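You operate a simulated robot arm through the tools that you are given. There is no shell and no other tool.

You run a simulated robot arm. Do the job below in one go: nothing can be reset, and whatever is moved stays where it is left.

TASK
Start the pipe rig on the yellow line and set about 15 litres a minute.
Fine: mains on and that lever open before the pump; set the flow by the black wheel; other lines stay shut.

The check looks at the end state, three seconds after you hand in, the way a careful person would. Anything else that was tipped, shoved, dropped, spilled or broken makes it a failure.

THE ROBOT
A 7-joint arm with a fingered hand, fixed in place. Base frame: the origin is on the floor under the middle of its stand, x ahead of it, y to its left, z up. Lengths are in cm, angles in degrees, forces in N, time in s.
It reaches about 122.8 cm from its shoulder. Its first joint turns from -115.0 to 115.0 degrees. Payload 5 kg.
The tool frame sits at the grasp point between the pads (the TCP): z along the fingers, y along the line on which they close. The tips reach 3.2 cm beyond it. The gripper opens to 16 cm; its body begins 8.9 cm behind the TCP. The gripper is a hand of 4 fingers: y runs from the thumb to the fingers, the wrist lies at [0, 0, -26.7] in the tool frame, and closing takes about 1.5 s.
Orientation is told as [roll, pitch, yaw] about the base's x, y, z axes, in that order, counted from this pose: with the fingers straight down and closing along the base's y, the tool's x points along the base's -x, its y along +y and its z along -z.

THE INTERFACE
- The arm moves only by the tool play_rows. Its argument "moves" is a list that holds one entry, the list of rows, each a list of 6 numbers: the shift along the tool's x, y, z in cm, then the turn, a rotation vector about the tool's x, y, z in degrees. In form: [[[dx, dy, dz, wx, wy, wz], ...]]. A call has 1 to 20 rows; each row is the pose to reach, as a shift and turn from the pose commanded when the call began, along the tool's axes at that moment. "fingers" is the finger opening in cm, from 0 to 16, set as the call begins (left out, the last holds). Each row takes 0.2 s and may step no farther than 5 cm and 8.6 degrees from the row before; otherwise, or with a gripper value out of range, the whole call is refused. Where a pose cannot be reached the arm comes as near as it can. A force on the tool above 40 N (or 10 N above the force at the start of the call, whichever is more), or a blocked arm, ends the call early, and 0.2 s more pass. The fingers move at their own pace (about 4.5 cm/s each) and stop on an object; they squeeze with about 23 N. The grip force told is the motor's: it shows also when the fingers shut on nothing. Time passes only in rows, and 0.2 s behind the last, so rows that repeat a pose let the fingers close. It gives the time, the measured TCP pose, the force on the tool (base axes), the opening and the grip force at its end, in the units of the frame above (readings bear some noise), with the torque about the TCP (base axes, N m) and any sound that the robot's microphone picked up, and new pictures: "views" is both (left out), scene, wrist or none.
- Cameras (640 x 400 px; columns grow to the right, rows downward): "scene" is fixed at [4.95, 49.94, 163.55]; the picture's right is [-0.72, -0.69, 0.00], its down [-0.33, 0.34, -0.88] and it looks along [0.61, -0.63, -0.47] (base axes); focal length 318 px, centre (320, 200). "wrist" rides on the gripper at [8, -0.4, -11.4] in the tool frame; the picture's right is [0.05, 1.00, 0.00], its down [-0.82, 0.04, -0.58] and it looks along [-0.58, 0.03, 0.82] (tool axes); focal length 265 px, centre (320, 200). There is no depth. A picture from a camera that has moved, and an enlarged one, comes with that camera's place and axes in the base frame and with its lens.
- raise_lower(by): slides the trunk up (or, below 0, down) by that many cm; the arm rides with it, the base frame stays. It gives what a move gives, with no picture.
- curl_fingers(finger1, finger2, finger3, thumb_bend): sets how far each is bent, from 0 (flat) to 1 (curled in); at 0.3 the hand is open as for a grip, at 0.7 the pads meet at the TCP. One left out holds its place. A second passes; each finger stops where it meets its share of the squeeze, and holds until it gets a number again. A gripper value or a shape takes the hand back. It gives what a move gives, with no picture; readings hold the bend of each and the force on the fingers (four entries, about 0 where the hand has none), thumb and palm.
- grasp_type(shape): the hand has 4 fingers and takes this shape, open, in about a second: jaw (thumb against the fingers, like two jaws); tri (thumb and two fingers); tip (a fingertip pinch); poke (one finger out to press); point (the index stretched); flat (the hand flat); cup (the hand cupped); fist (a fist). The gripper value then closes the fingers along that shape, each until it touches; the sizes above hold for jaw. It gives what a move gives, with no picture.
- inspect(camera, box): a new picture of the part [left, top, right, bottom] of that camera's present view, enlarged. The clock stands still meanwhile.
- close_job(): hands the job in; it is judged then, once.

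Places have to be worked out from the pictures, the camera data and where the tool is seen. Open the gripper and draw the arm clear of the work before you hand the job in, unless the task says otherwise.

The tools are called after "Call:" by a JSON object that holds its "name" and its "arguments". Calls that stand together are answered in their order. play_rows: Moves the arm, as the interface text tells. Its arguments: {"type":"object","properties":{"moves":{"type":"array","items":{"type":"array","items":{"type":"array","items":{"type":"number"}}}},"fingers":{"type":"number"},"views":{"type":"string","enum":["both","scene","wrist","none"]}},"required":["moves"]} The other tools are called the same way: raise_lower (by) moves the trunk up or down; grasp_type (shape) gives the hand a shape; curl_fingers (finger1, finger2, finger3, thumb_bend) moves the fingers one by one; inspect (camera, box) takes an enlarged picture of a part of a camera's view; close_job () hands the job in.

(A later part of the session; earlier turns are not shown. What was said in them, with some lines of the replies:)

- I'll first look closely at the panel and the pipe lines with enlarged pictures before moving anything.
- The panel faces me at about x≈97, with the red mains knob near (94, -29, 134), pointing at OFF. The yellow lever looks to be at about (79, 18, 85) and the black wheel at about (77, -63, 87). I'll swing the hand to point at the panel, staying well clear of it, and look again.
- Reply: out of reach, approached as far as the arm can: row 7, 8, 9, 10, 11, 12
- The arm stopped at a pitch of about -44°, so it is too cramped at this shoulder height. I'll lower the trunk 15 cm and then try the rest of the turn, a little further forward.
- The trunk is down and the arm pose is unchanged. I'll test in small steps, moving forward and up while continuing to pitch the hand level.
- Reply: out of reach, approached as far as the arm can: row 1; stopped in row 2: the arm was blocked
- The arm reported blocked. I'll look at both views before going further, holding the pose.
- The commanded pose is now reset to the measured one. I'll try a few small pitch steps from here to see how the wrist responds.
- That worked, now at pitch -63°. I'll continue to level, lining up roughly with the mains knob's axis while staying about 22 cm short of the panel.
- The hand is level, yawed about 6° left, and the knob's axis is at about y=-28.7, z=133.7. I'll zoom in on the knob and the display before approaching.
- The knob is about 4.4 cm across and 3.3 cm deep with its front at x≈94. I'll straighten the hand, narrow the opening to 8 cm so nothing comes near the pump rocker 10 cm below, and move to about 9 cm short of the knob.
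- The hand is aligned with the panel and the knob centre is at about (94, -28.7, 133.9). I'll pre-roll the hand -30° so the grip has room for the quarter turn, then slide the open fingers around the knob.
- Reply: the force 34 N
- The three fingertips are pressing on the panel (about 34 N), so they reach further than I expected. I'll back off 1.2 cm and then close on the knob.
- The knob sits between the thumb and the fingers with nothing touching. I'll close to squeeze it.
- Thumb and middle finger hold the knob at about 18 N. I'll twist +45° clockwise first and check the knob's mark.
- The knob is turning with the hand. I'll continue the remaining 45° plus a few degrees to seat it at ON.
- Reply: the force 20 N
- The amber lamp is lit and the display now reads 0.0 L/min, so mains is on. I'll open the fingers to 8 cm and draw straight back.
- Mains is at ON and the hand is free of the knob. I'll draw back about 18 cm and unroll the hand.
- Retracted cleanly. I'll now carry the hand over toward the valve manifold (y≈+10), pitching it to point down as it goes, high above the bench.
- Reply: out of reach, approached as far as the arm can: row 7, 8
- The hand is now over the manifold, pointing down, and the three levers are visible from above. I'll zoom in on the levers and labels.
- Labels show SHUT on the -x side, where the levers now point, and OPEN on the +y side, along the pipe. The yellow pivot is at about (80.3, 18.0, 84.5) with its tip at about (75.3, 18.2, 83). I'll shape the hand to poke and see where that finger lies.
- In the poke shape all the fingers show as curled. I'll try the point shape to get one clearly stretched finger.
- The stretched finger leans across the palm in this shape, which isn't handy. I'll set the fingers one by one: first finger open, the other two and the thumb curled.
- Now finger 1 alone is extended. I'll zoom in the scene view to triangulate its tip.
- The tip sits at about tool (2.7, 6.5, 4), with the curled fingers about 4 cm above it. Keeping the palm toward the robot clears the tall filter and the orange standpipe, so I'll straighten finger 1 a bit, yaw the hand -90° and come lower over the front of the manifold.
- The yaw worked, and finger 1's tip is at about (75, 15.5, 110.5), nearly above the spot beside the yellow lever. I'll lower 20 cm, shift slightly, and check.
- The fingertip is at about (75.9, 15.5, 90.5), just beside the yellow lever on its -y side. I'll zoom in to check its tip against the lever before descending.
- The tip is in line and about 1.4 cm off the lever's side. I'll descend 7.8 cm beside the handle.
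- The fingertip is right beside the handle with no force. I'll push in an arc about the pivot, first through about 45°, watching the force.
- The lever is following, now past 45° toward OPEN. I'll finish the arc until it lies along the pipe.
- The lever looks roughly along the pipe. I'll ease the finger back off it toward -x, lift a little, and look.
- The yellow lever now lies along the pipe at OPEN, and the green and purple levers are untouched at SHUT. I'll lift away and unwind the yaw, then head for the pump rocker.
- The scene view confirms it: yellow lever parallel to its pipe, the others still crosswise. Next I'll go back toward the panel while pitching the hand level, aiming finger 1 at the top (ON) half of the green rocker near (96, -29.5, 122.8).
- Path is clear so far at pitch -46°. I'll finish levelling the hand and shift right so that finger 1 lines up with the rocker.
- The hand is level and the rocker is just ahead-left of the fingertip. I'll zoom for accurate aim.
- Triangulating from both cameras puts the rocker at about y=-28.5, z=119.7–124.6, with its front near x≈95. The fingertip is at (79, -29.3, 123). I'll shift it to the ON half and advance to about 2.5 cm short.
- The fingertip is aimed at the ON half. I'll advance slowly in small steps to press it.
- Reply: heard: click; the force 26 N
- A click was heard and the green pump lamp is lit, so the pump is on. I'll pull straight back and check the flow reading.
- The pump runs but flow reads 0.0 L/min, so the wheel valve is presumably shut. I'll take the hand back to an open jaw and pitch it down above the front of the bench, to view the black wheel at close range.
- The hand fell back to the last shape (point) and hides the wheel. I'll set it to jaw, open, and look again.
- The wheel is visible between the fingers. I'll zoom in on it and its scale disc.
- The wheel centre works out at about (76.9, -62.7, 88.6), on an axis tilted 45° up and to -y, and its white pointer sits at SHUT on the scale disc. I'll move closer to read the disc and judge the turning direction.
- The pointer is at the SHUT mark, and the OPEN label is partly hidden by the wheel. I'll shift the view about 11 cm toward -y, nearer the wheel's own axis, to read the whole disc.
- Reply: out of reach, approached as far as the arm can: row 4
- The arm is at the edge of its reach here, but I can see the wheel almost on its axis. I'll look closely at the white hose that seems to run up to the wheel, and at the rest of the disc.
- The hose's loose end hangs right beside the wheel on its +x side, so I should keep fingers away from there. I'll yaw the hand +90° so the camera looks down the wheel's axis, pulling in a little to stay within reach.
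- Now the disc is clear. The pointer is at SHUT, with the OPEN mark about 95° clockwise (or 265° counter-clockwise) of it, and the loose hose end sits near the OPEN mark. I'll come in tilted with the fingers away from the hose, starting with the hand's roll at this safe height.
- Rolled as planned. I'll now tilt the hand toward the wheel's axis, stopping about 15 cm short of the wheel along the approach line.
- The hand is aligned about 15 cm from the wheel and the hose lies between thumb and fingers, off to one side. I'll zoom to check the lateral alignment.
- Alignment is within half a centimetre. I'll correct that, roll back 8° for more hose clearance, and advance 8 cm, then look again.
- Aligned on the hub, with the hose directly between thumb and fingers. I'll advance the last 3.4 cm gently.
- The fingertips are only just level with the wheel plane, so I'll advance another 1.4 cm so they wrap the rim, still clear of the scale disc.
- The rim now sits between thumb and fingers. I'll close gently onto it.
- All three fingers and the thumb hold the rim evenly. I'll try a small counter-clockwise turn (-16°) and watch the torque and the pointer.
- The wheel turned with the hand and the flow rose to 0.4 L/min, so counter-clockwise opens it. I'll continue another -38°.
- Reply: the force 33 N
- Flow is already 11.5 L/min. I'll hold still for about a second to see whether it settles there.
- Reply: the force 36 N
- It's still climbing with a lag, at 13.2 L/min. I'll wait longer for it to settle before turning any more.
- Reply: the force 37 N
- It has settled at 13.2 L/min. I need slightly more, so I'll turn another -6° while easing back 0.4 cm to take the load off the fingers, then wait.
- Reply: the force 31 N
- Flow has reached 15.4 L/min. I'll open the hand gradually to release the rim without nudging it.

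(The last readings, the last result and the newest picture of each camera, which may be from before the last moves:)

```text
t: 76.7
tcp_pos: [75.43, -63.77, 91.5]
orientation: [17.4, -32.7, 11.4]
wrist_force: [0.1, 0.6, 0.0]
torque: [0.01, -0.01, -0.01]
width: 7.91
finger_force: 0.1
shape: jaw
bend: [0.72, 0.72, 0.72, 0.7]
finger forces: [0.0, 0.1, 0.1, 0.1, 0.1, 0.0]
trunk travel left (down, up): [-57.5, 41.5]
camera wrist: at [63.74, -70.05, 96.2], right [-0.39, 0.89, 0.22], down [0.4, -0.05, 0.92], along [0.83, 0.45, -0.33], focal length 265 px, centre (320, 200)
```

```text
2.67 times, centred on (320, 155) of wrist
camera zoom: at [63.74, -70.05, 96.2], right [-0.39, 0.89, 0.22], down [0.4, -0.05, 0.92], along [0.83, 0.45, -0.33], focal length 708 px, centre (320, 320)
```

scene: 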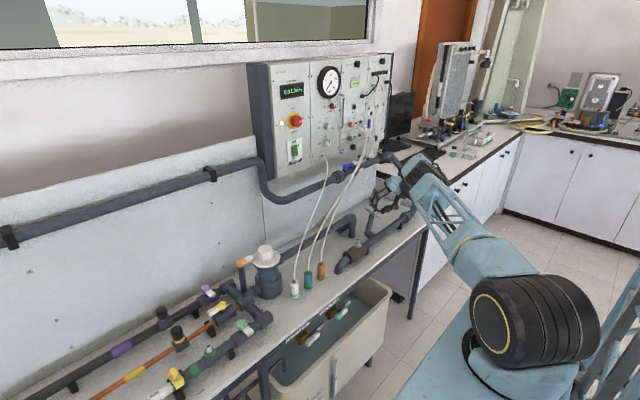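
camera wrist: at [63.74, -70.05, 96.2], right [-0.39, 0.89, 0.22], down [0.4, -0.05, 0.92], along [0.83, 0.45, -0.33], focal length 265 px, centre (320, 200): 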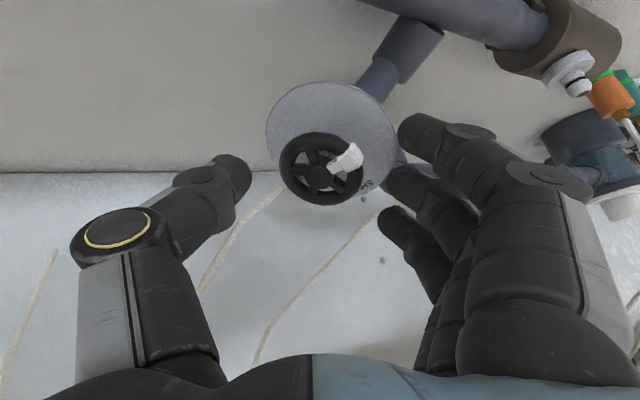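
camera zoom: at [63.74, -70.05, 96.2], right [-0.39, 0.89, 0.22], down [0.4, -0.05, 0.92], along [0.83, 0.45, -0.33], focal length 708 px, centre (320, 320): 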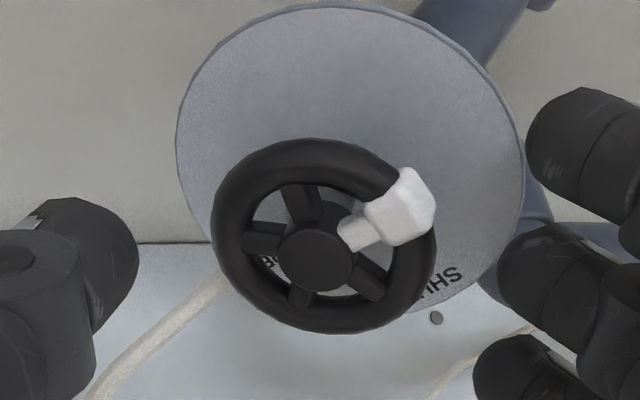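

Letting go released stored twist: the pointer jumped about 25° and flow is now 22.8 L/min, so I need to close it by roughly 30°. I'll draw back 4 cm, roll the hand +32° so that the closing turn ends where the grip sits squarely in the wheel plane, and re-read the flow.

Call:
{"name": "play_rows", "arguments": {"moves": [[[0, 0, -1.5, 0, 0, 0], [0, 0, -3, 0, 0, 0], [0, 0, -4.2, 0, 0, 0], [0, 0, -4.2, 0, 0, 8], [0, 0, -4.2, 0, 0, 16], [0, 0, -4.2, 0, 0, 24], [0, 0, -4.2, 0, 0, 32]]], "fingers": 8.5, "views": "wrist"}}

Call:
{"name": "inspect", "arguments": {"camera": "scene", "box": [255, 70, 351, 130]}}

Call:
{"name": "inspect", "arguments": {"camera": "wrist", "box": [200, 60, 440, 210]}}

```text
t: 78.2
tcp_pos: [73.59, -65.48, 94.96]
orientation: [32.0, -19.1, -21.0]
wrist_force: [-0.2, -0.3, 0.0]
torque: [0.01, 0.01, 0.01]
width: 8.4
finger_force: 0.1
shape: jaw
bend: [0.72, 0.72, 0.72, 0.7]
finger forces: [0.0, 0.0, 0.0, 0.0, 0.1, 0.0]
trunk travel left (down, up): [-57.5, 41.5]
camera wrist: at [61.26, -67.66, 101.19], right [0.1, 0.87, 0.48], down [0.47, -0.47, 0.75], along [0.88, 0.15, -0.45], focal length 265 px, centre (320, 200)
```

wrist: 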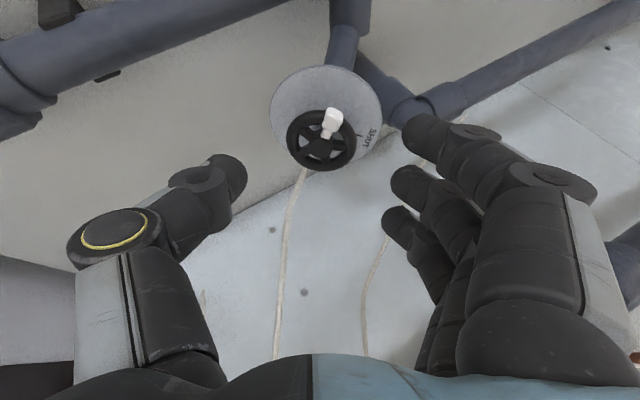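

```text
6.67 times, centred on (303, 100) of scene
camera zoom: at [4.95, 49.94, 163.55], right [-0.72, -0.69, 0.0], down [-0.33, 0.34, -0.88], along [0.61, -0.63, -0.47], focal length 2120 px, centre (433, 867)
```

zoom: 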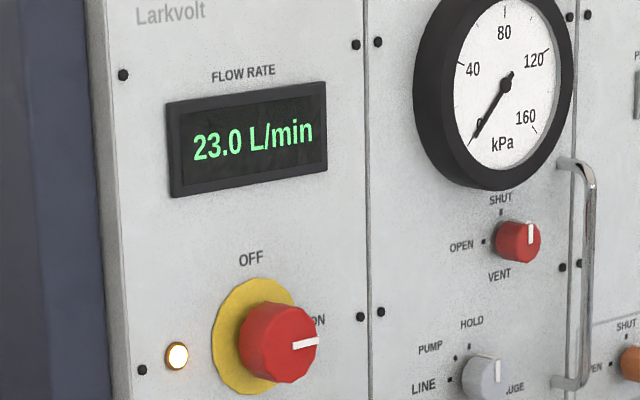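

```text
2.67 times, centred on (320, 135) of wrist
camera zoom: at [61.26, -67.66, 101.19], right [0.1, 0.87, 0.48], down [0.47, -0.47, 0.75], along [0.88, 0.15, -0.45], focal length 708 px, centre (320, 373)
```

zoom: 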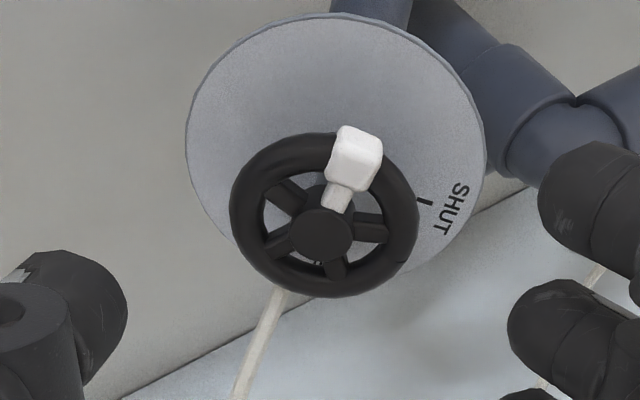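

Flow is steady at 23.0 L/min with the pointer about 88° from SHUT, roughly 0.26 L/min per degree, so I need about 30° clockwise. The pointer block would foul finger 1 in a jaw grip, so I'll pinch with only the middle finger and thumb, keeping the other two open.

Call:
{"name": "curl_fingers", "arguments": {"finger1": 0.35, "finger2": 0.42, "finger3": 0.35, "thumb_bend": 0.42}}

Call:
{"name": "play_rows", "arguments": {"moves": [[[0, 0, 1.5, 0, 0, 0], [0, 0, 3, 0, 0, 0], [0, 0, 4, 0, 0, 0]]], "views": "wrist"}}

Call:
{"name": "inspect", "arguments": {"camera": "scene", "box": [340, 170, 404, 230]}}

```text
t: 79.2
tcp_pos: [73.54, -65.51, 94.76]
orientation: [32.0, -19.2, -21.0]
wrist_force: [0.2, 0.3, -0.4]
torque: [-0.03, -0.01, 0.03]
width: 13.68
finger_force: 0.1
shape: fingers
bend: [0.35, 0.42, 0.35, 0.42]
finger forces: [0.1, 0.1, 0.0, 0.0, 0.1, 0.0]
trunk travel left (down, up): [-57.5, 41.5]
```

```text
t: 80.0
tcp_pos: [75.28, -63.78, 91.56]
orientation: [32.0, -19.2, -20.9]
wrist_force: [-0.6, -0.2, 0.2]
torque: [0.01, 0.01, -0.01]
width: 13.64
finger_force: 0.0
shape: fingers
bend: [0.35, 0.42, 0.35, 0.42]
finger forces: [0.0, 0.0, 0.0, 0.0, 0.1, 0.1]
trunk travel left (down, up): [-57.5, 41.5]
camera wrist: at [63.07, -65.99, 97.95], right [0.1, 0.87, 0.48], down [0.47, -0.47, 0.75], along [0.88, 0.15, -0.45], focal length 265 px, centre (320, 200)
```

wrist: 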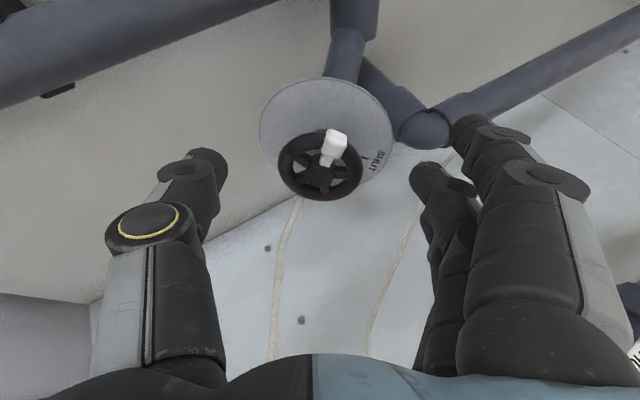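

```text
6.67 times, centred on (372, 200) of scene
camera zoom: at [4.95, 49.94, 163.55], right [-0.72, -0.69, 0.0], down [-0.33, 0.34, -0.88], along [0.61, -0.63, -0.47], focal length 2120 px, centre (-27, 200)
```

zoom: 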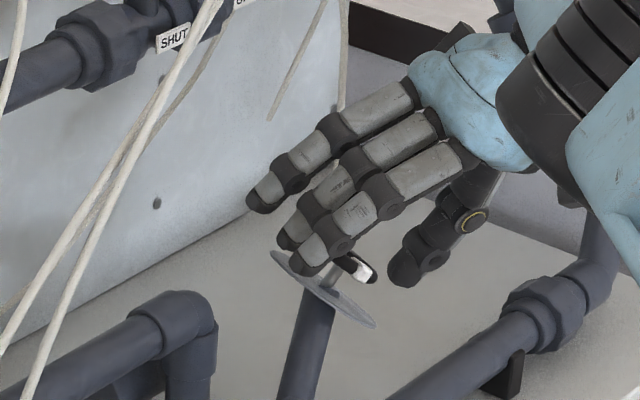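

Clear so far. I'll advance 1.0 cm more and start bringing the middle finger and thumb in toward the rim.

Call:
{"name": "play_rows", "arguments": {"moves": [[[0, 0, 0.5, 0, 0, 0], [0, 0, 1.0, 0, 0, 0]]], "views": "none"}}

Call:
{"name": "curl_fingers", "arguments": {"finger2": 0.5, "thumb_bend": 0.5}}

Call:
{"name": "inspect", "arguments": {"camera": "wrist", "box": [160, 80, 480, 280]}}

Call:
{"name": "inspect", "arguments": {"camera": "scene", "box": [340, 180, 404, 230]}}

```text
t: 80.7
tcp_pos: [75.95, -63.44, 90.85]
orientation: [32.1, -19.0, -20.9]
wrist_force: [0.8, -0.2, 0.1]
torque: [-0.01, 0.0, -0.01]
width: 13.65
finger_force: 0.0
shape: fingers
bend: [0.35, 0.42, 0.35, 0.42]
finger forces: [0.0, 0.0, 0.1, 0.0, 0.0, 0.0]
trunk travel left (down, up): [-57.5, 41.5]
```

```text
t: 81.7
tcp_pos: [75.73, -63.56, 90.88]
orientation: [32.1, -19.1, -20.9]
wrist_force: [0.3, 0.4, -0.9]
torque: [0.0, -0.02, -0.03]
width: 12.14
finger_force: 0.1
shape: fingers
bend: [0.35, 0.5, 0.35, 0.5]
finger forces: [0.1, 0.1, 0.1, 0.0, 0.0, 0.0]
trunk travel left (down, up): [-57.5, 41.5]
```

```text
2.00 times, centred on (320, 180) of wrist
camera zoom: at [63.55, -65.66, 97.18], right [0.1, 0.87, 0.48], down [0.47, -0.47, 0.75], along [0.88, 0.15, -0.45], focal length 531 px, centre (320, 240)
```

zoom: 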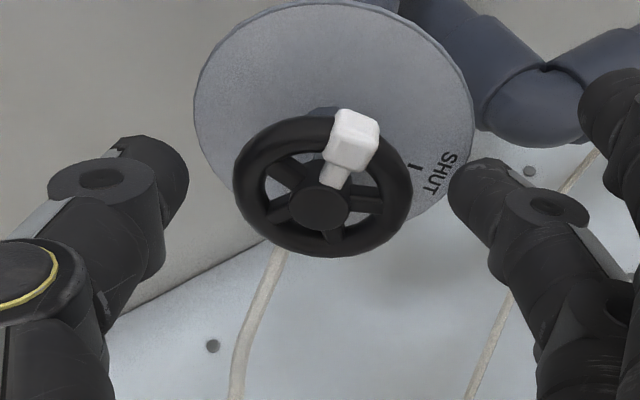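

```text
8.00 times, centred on (372, 205) of scene
camera zoom: at [4.95, 49.94, 163.55], right [-0.72, -0.69, 0.0], down [-0.33, 0.34, -0.88], along [0.61, -0.63, -0.47], focal length 2544 px, centre (-96, 160)
```

zoom: 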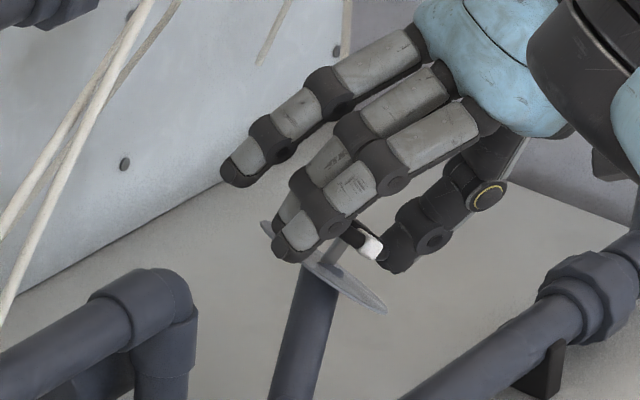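

The thumb and middle finger are symmetric about the rim, each about 1.5 cm away, and the pointer block is clear of both. I'll close them further until they touch.

Call:
{"name": "curl_fingers", "arguments": {"finger2": 0.57, "thumb_bend": 0.57}}

Call:
{"name": "inspect", "arguments": {"camera": "wrist", "box": [160, 80, 480, 280]}}

```text
t: 82.7
tcp_pos: [75.78, -63.5, 90.88]
orientation: [32.1, -19.1, -20.8]
wrist_force: [0.7, 0.0, -0.2]
torque: [-0.01, -0.02, 0.03]
width: 10.92
finger_force: 0.0
shape: fingers
bend: [0.35, 0.56, 0.35, 0.56]
finger forces: [0.0, 0.0, 0.0, 0.1, 0.0, 0.0]
trunk travel left (down, up): [-57.5, 41.5]
```

```text
2.00 times, centred on (320, 180) of wrist
camera zoom: at [63.55, -65.66, 97.19], right [0.1, 0.87, 0.48], down [0.47, -0.47, 0.75], along [0.88, 0.15, -0.45], focal length 531 px, centre (320, 240)
```

zoom: 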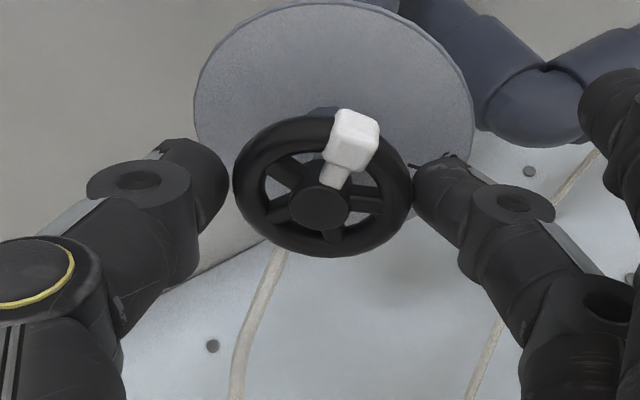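

Nearly touching on both sides. I'll close to a firm pinch.

Call:
{"name": "curl_fingers", "arguments": {"finger2": 0.68, "thumb_bend": 0.68}}

Call:
{"name": "inspect", "arguments": {"camera": "wrist", "box": [160, 80, 480, 280]}}

Call:
{"name": "inspect", "arguments": {"camera": "scene", "box": [255, 70, 351, 130]}}

```text
t: 83.7
tcp_pos: [75.87, -63.73, 90.67]
orientation: [32.0, -19.0, -21.0]
wrist_force: [1.6, -6.7, -9.5]
torque: [-0.03, 0.08, -0.04]
width: 10.34
finger_force: 11.8
shape: fingers
bend: [0.35, 0.57, 0.35, 0.63]
finger forces: [0.0, 6.6, 0.1, 0.0, 16.9, 0.0]
trunk travel left (down, up): [-57.5, 41.5]
```

```text
2.00 times, centred on (320, 180) of wrist
camera zoom: at [63.56, -65.75, 97.07], right [0.1, 0.87, 0.48], down [0.47, -0.47, 0.75], along [0.88, 0.15, -0.45], focal length 531 px, centre (320, 240)
```

zoom: 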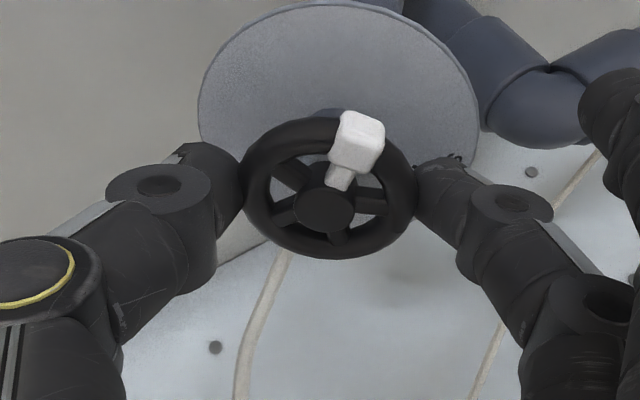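

```text
6.67 times, centred on (303, 100) of scene
camera zoom: at [4.95, 49.94, 163.55], right [-0.72, -0.69, 0.0], down [-0.33, 0.34, -0.88], along [0.61, -0.63, -0.47], focal length 2120 px, centre (433, 867)
```

zoom: 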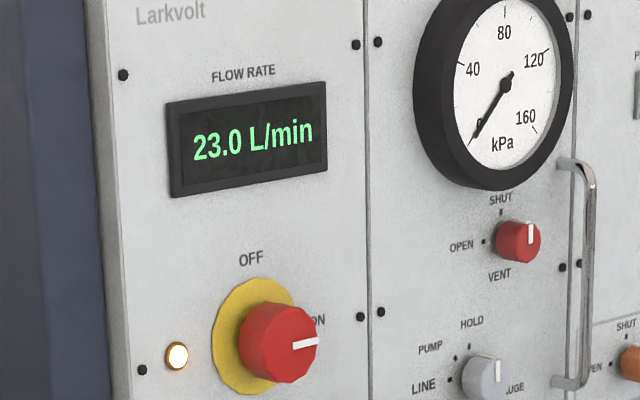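

Pinched without disturbing the wheel (still 23.0 L/min). I'll turn clockwise +24°, hold, and read.

Call:
{"name": "play_rows", "arguments": {"moves": [[[0, 0, 0, 0, 0, 4], [0, 0, 0, 0, 0, 8], [0, 0, 0, 0, 0, 12], [0, 0, 0, 0, 0, 16], [0, 0, 0, 0, 0, 20], [0, 0, 0, 0, 0, 24], [0, 0, 0, 0, 0, 24], [0, 0, 0, 0, 0, 24], [0, 0, 0, 0, 0, 24], [0, 0, 0, 0, 0, 24], [0, 0, 0, 0, 0, 24], [0, 0, 0, 0, 0, 24], [0, 0, 0, 0, 0, 24], [0, 0, 0, 0, 0, 24], [0, 0, 0, 0, 0, 24], [0, 0, 0, 0, 0, 24]]], "views": "wrist"}}

Call:
{"name": "inspect", "arguments": {"camera": "wrist", "box": [160, 80, 480, 280]}}

Call:
{"name": "inspect", "arguments": {"camera": "scene", "box": [255, 70, 351, 130]}}

```text
t: 87.0
tcp_pos: [75.67, -63.64, 90.78]
orientation: [36.4, -5.5, -41.2]
wrist_force: [-5.8, -7.4, -5.7]
torque: [-0.37, 0.25, 0.03]
width: 10.33
finger_force: 11.9
shape: fingers
bend: [0.35, 0.56, 0.35, 0.63]
finger forces: [0.0, 6.3, 0.0, 0.0, 17.5, 0.1]
trunk travel left (down, up): [-57.5, 41.5]
camera wrist: at [64.39, -63.21, 98.91], right [0.45, 0.68, 0.59], down [0.37, -0.74, 0.57], along [0.81, -0.04, -0.58], focal length 265 px, centre (320, 200)
```

wrist: 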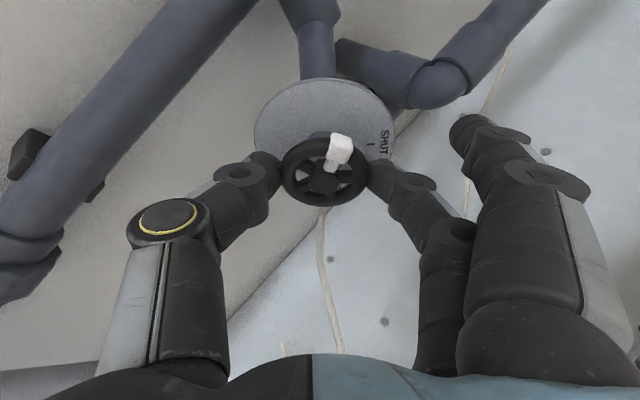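

```text
2.00 times, centred on (320, 180) of wrist
camera zoom: at [64.39, -63.21, 98.91], right [0.45, 0.68, 0.59], down [0.37, -0.74, 0.57], along [0.81, -0.04, -0.58], focal length 531 px, centre (320, 240)
```

zoom: 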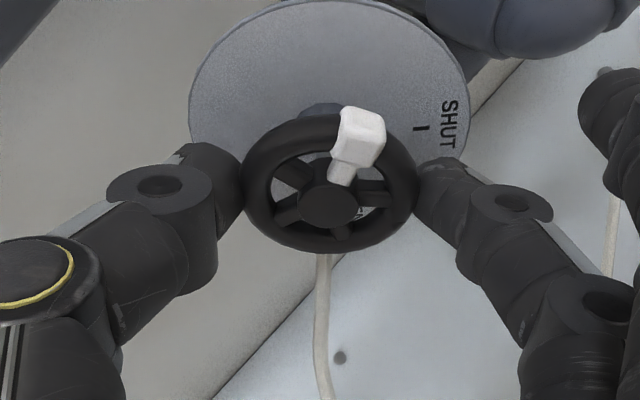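

```text
6.67 times, centred on (303, 100) of scene
camera zoom: at [4.95, 49.94, 163.55], right [-0.72, -0.69, 0.0], down [-0.33, 0.34, -0.88], along [0.61, -0.63, -0.47], focal length 2120 px, centre (433, 867)
```

zoom: 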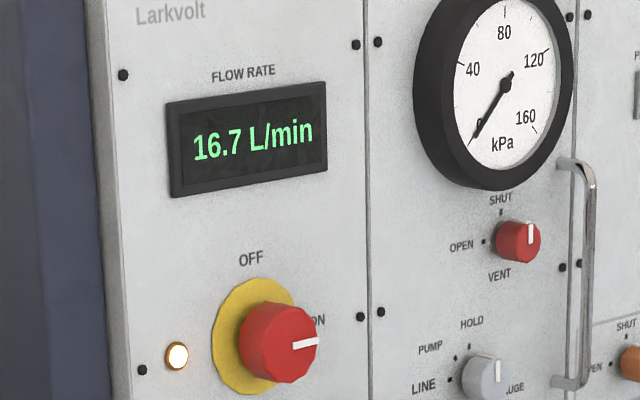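

It reads 16.7 L/min, exactly as expected (about 0.26 per degree), and the grip torque is small. I'll turn another +6.5° and hold.

Call:
{"name": "play_rows", "arguments": {"moves": [[[0, 0, 0, 0, 0, 2.5], [0, 0, 0, 0, 0, 5], [0, 0, 0, 0, 0, 6.5], [0, 0, 0, 0, 0, 6.5], [0, 0, 0, 0, 0, 6.5], [0, 0, 0, 0, 0, 6.5], [0, 0, 0, 0, 0, 6.5], [0, 0, 0, 0, 0, 6.5], [0, 0, 0, 0, 0, 6.5], [0, 0, 0, 0, 0, 6.5], [0, 0, 0, 0, 0, 6.5], [0, 0, 0, 0, 0, 6.5], [0, 0, 0, 0, 0, 6.5]]], "views": "none"}}

Call:
{"name": "inspect", "arguments": {"camera": "scene", "box": [255, 70, 351, 130]}}

```text
t: 89.8
tcp_pos: [75.74, -63.61, 90.77]
orientation: [36.7, -1.5, -46.6]
wrist_force: [-5.9, -15.7, -2.9]
torque: [-0.61, 0.4, -0.05]
width: 10.35
finger_force: 12.7
shape: fingers
bend: [0.35, 0.57, 0.35, 0.64]
finger forces: [0.1, 6.0, 0.0, 0.0, 19.3, 0.1]
trunk travel left (down, up): [-57.5, 41.5]
```

```text
6.67 times, centred on (303, 100) of scene
camera zoom: at [4.95, 49.94, 163.55], right [-0.72, -0.69, 0.0], down [-0.33, 0.34, -0.88], along [0.61, -0.63, -0.47], focal length 2120 px, centre (433, 867)
```

zoom: 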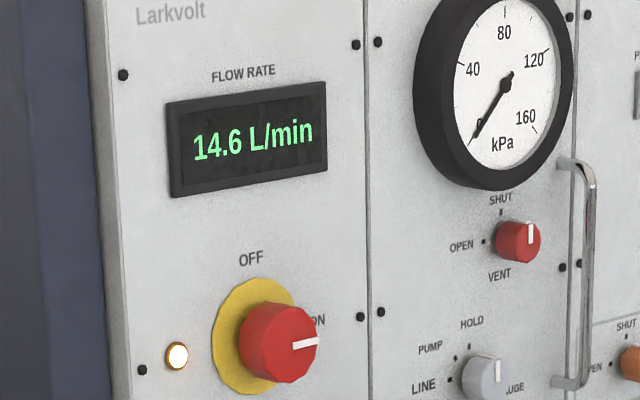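

It settled at 14.6 L/min. I'll release by easing both pads off the rim together.

Call:
{"name": "curl_fingers", "arguments": {"finger2": 0.52, "thumb_bend": 0.55}}

Call:
{"name": "curl_fingers", "arguments": {"finger2": 0.42, "thumb_bend": 0.42}}

Call:
{"name": "inspect", "arguments": {"camera": "scene", "box": [255, 70, 351, 130]}}

Call:
{"name": "inspect", "arguments": {"camera": "wrist", "box": [160, 80, 480, 280]}}

```text
t: 90.8
tcp_pos: [75.79, -63.47, 90.94]
orientation: [36.8, -1.5, -46.6]
wrist_force: [0.5, 0.2, 0.5]
torque: [0.01, 0.0, 0.01]
width: 11.13
finger_force: 0.1
shape: fingers
bend: [0.35, 0.52, 0.35, 0.55]
finger forces: [0.0, 0.0, 0.0, 0.0, 0.0, 0.0]
trunk travel left (down, up): [-57.5, 41.5]
```

```text
t: 91.8
tcp_pos: [75.6, -63.47, 90.79]
orientation: [36.7, -1.7, -46.5]
wrist_force: [-0.7, 0.3, 0.5]
torque: [-0.05, 0.02, -0.01]
width: 13.66
finger_force: 0.0
shape: fingers
bend: [0.35, 0.42, 0.35, 0.42]
finger forces: [0.1, 0.0, 0.0, 0.1, 0.1, 0.1]
trunk travel left (down, up): [-57.5, 41.5]
```

```text
6.67 times, centred on (303, 100) of scene
camera zoom: at [4.95, 49.94, 163.55], right [-0.72, -0.69, 0.0], down [-0.33, 0.34, -0.88], along [0.61, -0.63, -0.47], focal length 2120 px, centre (433, 867)
```

zoom: 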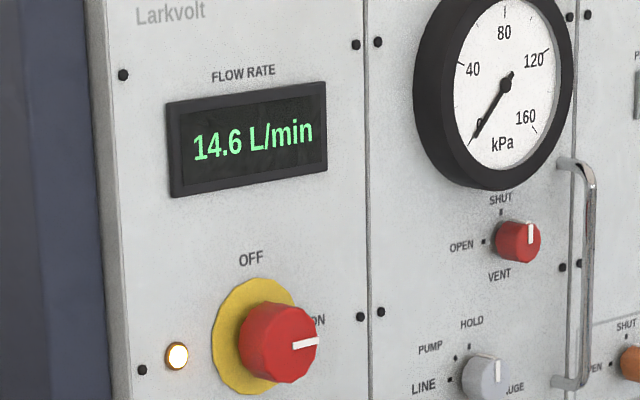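

```text
2.00 times, centred on (320, 180) of wrist
camera zoom: at [64.87, -62.45, 99.53], right [0.53, 0.6, 0.6], down [0.33, -0.8, 0.51], along [0.78, -0.08, -0.62], focal length 531 px, centre (320, 240)
```

zoom: 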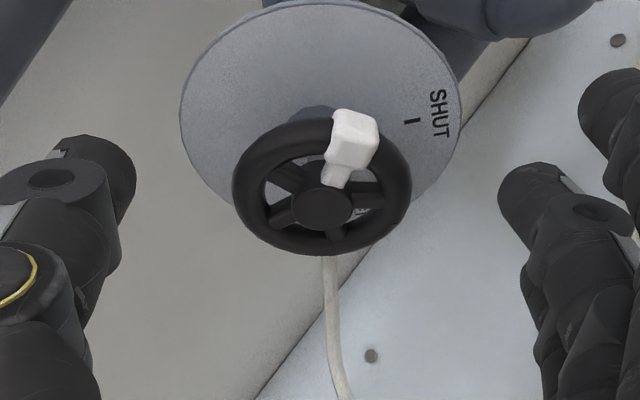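

Flow holds at 14.6 L/min after release and the hand touches nothing. I'll back straight out along the approach line.

Call:
{"name": "play_rows", "arguments": {"moves": [[[0, 0, -1.5, 0, 0, 0], [0, 0, -3.5, 0, 0, 0], [0, 0, -6, 0, 0, 0], [0, 0, -9, 0, 0, 0], [0, 0, -12, 0, 0, 0]]]}}

Call:
{"name": "inspect", "arguments": {"camera": "scene", "box": [255, 70, 351, 130]}}

```text
t: 93.0
tcp_pos: [70.27, -68.2, 100.54]
orientation: [36.8, -1.7, -46.4]
wrist_force: [-0.4, -0.4, -0.4]
torque: [-0.04, -0.01, 0.02]
width: 13.64
finger_force: 0.0
shape: fingers
bend: [0.35, 0.42, 0.35, 0.42]
finger forces: [0.0, 0.0, 0.1, 0.0, 0.0, 0.0]
trunk travel left (down, up): [-57.5, 41.5]
camera wrist: at [59.43, -67.19, 109.28], right [0.53, 0.6, 0.6], down [0.33, -0.8, 0.51], along [0.78, -0.08, -0.62], focal length 265 px, centre (320, 200)
```

scene: 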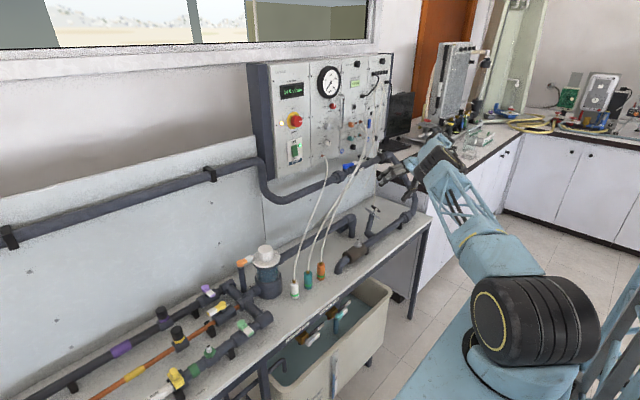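
wrist: 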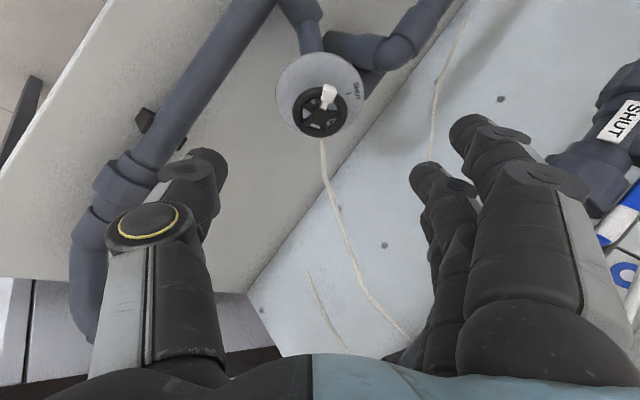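

```text
6.67 times, centred on (303, 100) of scene
camera zoom: at [4.95, 49.94, 163.55], right [-0.72, -0.69, 0.0], down [-0.33, 0.34, -0.88], along [0.61, -0.63, -0.47], focal length 2120 px, centre (433, 867)
```

zoom: 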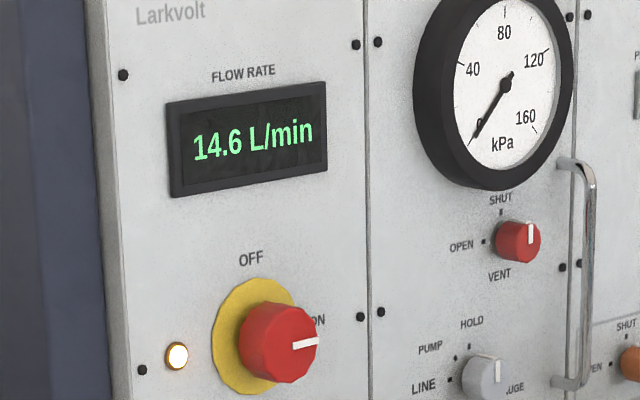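

The reading is steady. I'll lift the hand well clear of the rig and level out its tilt, opening the hand to jaw.

Call:
{"name": "play_rows", "arguments": {"moves": [[[0.5, 0.5, -2.5, 2, 0, 0], [2, 2, -4.5, 6, 0, 0], [4, 4, -6.5, 10, 0, 0], [6, 6, -8.5, 14, 0, 0], [8.3, 8, -10.5, 18, 0, 0], [10.5, 10, -12, 22, 0, 0], [13, 12, -13.5, 26, 0, 0], [15.5, 14, -15, 30, 0, 0], [18, 16, -16.5, 33, 0, 0], [20.7, 18.3, -18.2, 36, 0, 0]]]}}

Call:
{"name": "inspect", "arguments": {"camera": "scene", "box": [250, 60, 410, 160]}}

Call:
{"name": "inspect", "arguments": {"camera": "scene", "box": [60, 250, 300, 400]}}

Call:
{"name": "inspect", "arguments": {"camera": "scene", "box": [280, 160, 440, 260]}}

```text
t: 95.2
tcp_pos: [58.55, -49.92, 125.32]
orientation: [0.7, -1.8, -46.5]
wrist_force: [0.1, 0.4, 1.0]
torque: [-0.01, 0.01, -0.01]
width: 13.66
finger_force: 0.0
shape: fingers
bend: [0.35, 0.42, 0.35, 0.42]
finger forces: [0.0, 0.1, 0.0, 0.0, 0.0, 0.0]
trunk travel left (down, up): [-57.5, 41.5]
camera wrist: at [52.32, -44.25, 136.56], right [0.69, 0.73, 0.01], down [0.58, -0.55, 0.6], along [0.44, -0.41, -0.8], focal length 265 px, centre (320, 200)
```

scene: 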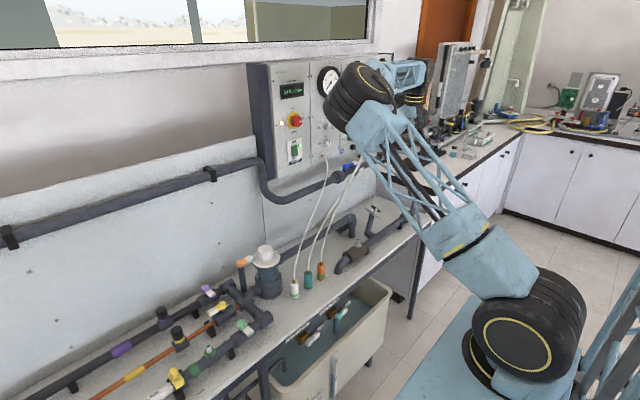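
wrist: 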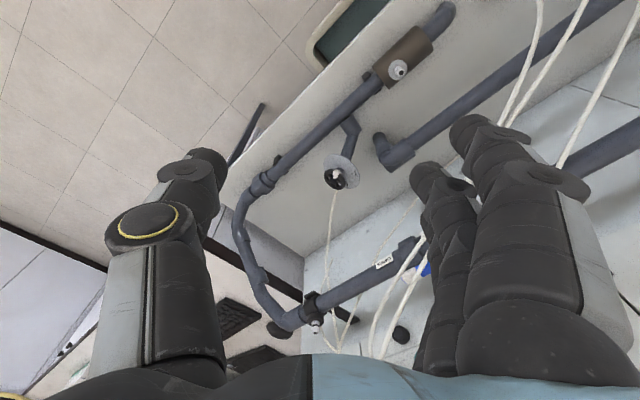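

```text
4.00 times, centred on (330, 110) of scene
camera zoom: at [4.95, 49.94, 163.55], right [-0.72, -0.69, 0.0], down [-0.33, 0.34, -0.88], along [0.61, -0.63, -0.47], focal length 1272 px, centre (280, 560)
```

zoom: 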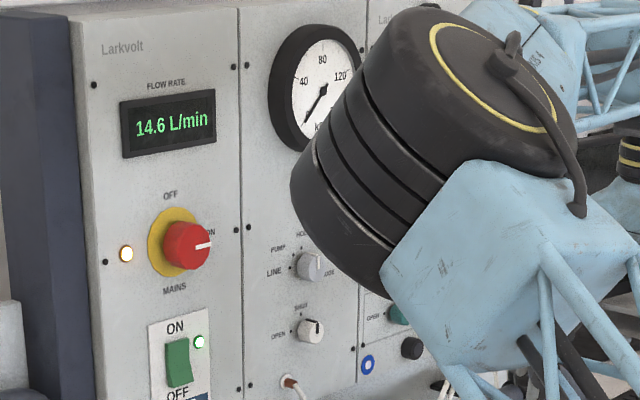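

```text
2.67 times, centred on (180, 325) of scene
camera zoom: at [4.95, 49.94, 163.55], right [-0.72, -0.69, 0.0], down [-0.33, 0.34, -0.88], along [0.61, -0.63, -0.47], focal length 848 px, centre (693, -133)
```

zoom: 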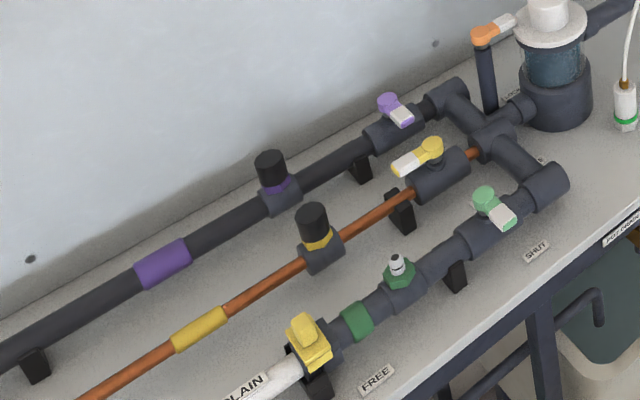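

```text
4.00 times, centred on (360, 210) of scene
camera zoom: at [4.95, 49.94, 163.55], right [-0.72, -0.69, 0.0], down [-0.33, 0.34, -0.88], along [0.61, -0.63, -0.47], focal length 1272 px, centre (160, 160)
```

zoom: 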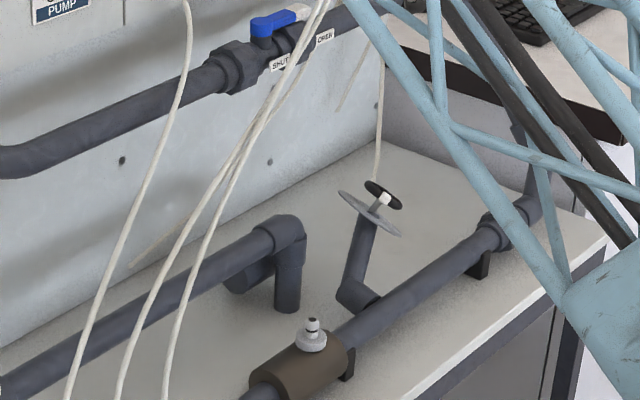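

Everything checks out: 14.6 L/min, mains and pump on, yellow lever open, and the purple and green levers still shut. I'll open the hand fully to jaw and take a last reading.

Call:
{"name": "grasp_type", "arguments": {"shape": "jaw"}}

Call:
{"name": "play_rows", "arguments": {"moves": [[[0, 0, 0, 0, 0, 0], [0, 0, 0, 0, 0, 0], [0, 0, 0, 0, 0, 0], [0, 0, 0, 0, 0, 0], [0, 0, 0, 0, 0, 0]]], "fingers": 16, "views": "scene"}}

Call:
{"name": "inspect", "arguments": {"camera": "scene", "box": [255, 70, 351, 170]}}

```text
t: 96.2
tcp_pos: [58.67, -50.05, 125.25]
orientation: [0.7, -1.6, -46.5]
wrist_force: [0.3, -0.4, -0.4]
torque: [0.0, -0.01, 0.04]
width: 16.01
finger_force: 0.1
shape: jaw
bend: [0.3, 0.3, 0.3, 0.3]
finger forces: [0.0, 0.1, 0.1, 0.1, 0.0, 0.0]
trunk travel left (down, up): [-57.5, 41.5]
```

```text
t: 97.3
tcp_pos: [58.55, -49.98, 125.45]
orientation: [0.7, -1.6, -46.5]
wrist_force: [0.1, 0.3, 0.1]
torque: [0.01, 0.0, 0.01]
width: 15.96
finger_force: 0.0
shape: jaw
bend: [0.3, 0.3, 0.3, 0.3]
finger forces: [0.0, 0.1, 0.0, 0.0, 0.0, 0.1]
trunk travel left (down, up): [-57.5, 41.5]
```

scene: 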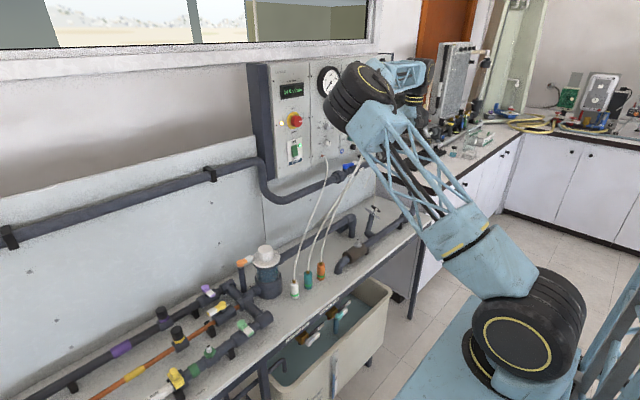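

```text
4.00 times, centred on (303, 120) of scene
camera zoom: at [4.95, 49.94, 163.55], right [-0.72, -0.69, 0.0], down [-0.33, 0.34, -0.88], along [0.61, -0.63, -0.47], focal length 1272 px, centre (388, 520)
```

zoom: 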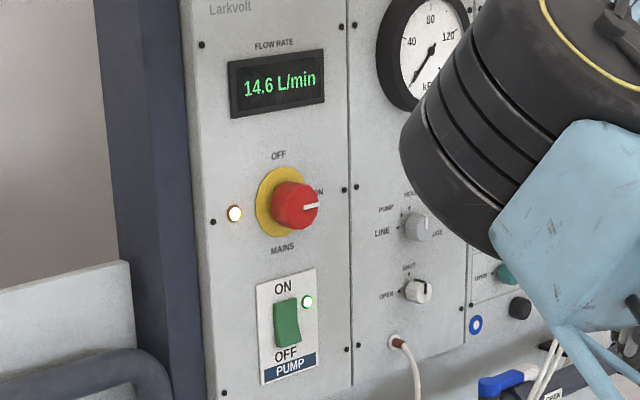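

The flow is steady at 14.6 L/min, both lamps are lit, and the hand is open and clear of the rig. I'm handing the job in.

Call:
{"name": "close_job", "arguments": {}}

```text
The job is handed in.
```

The rig is running on the yellow line at a steady 14.6 L/min, and I've handed the job in.

- **Order:** I turned the mains on, opened the yellow lever along its pipe, and only then started the pump.
- **Flow:** I set it with the black wheel. On my first release the wheel sprang open and the flow reached 23 L/min. I turned it back down, and the reading has held at 14.6 since I let go.
- **Other lines:** the purple and green levers are still shut, and I didn't touch the blue valve or the orange lever.
- **Contact:** the fingertips pressed the panel beside the mains knob at about 34 N before I backed off. Nothing moved, and I saw no damage or spills.

The hand is open and clear of the rig.
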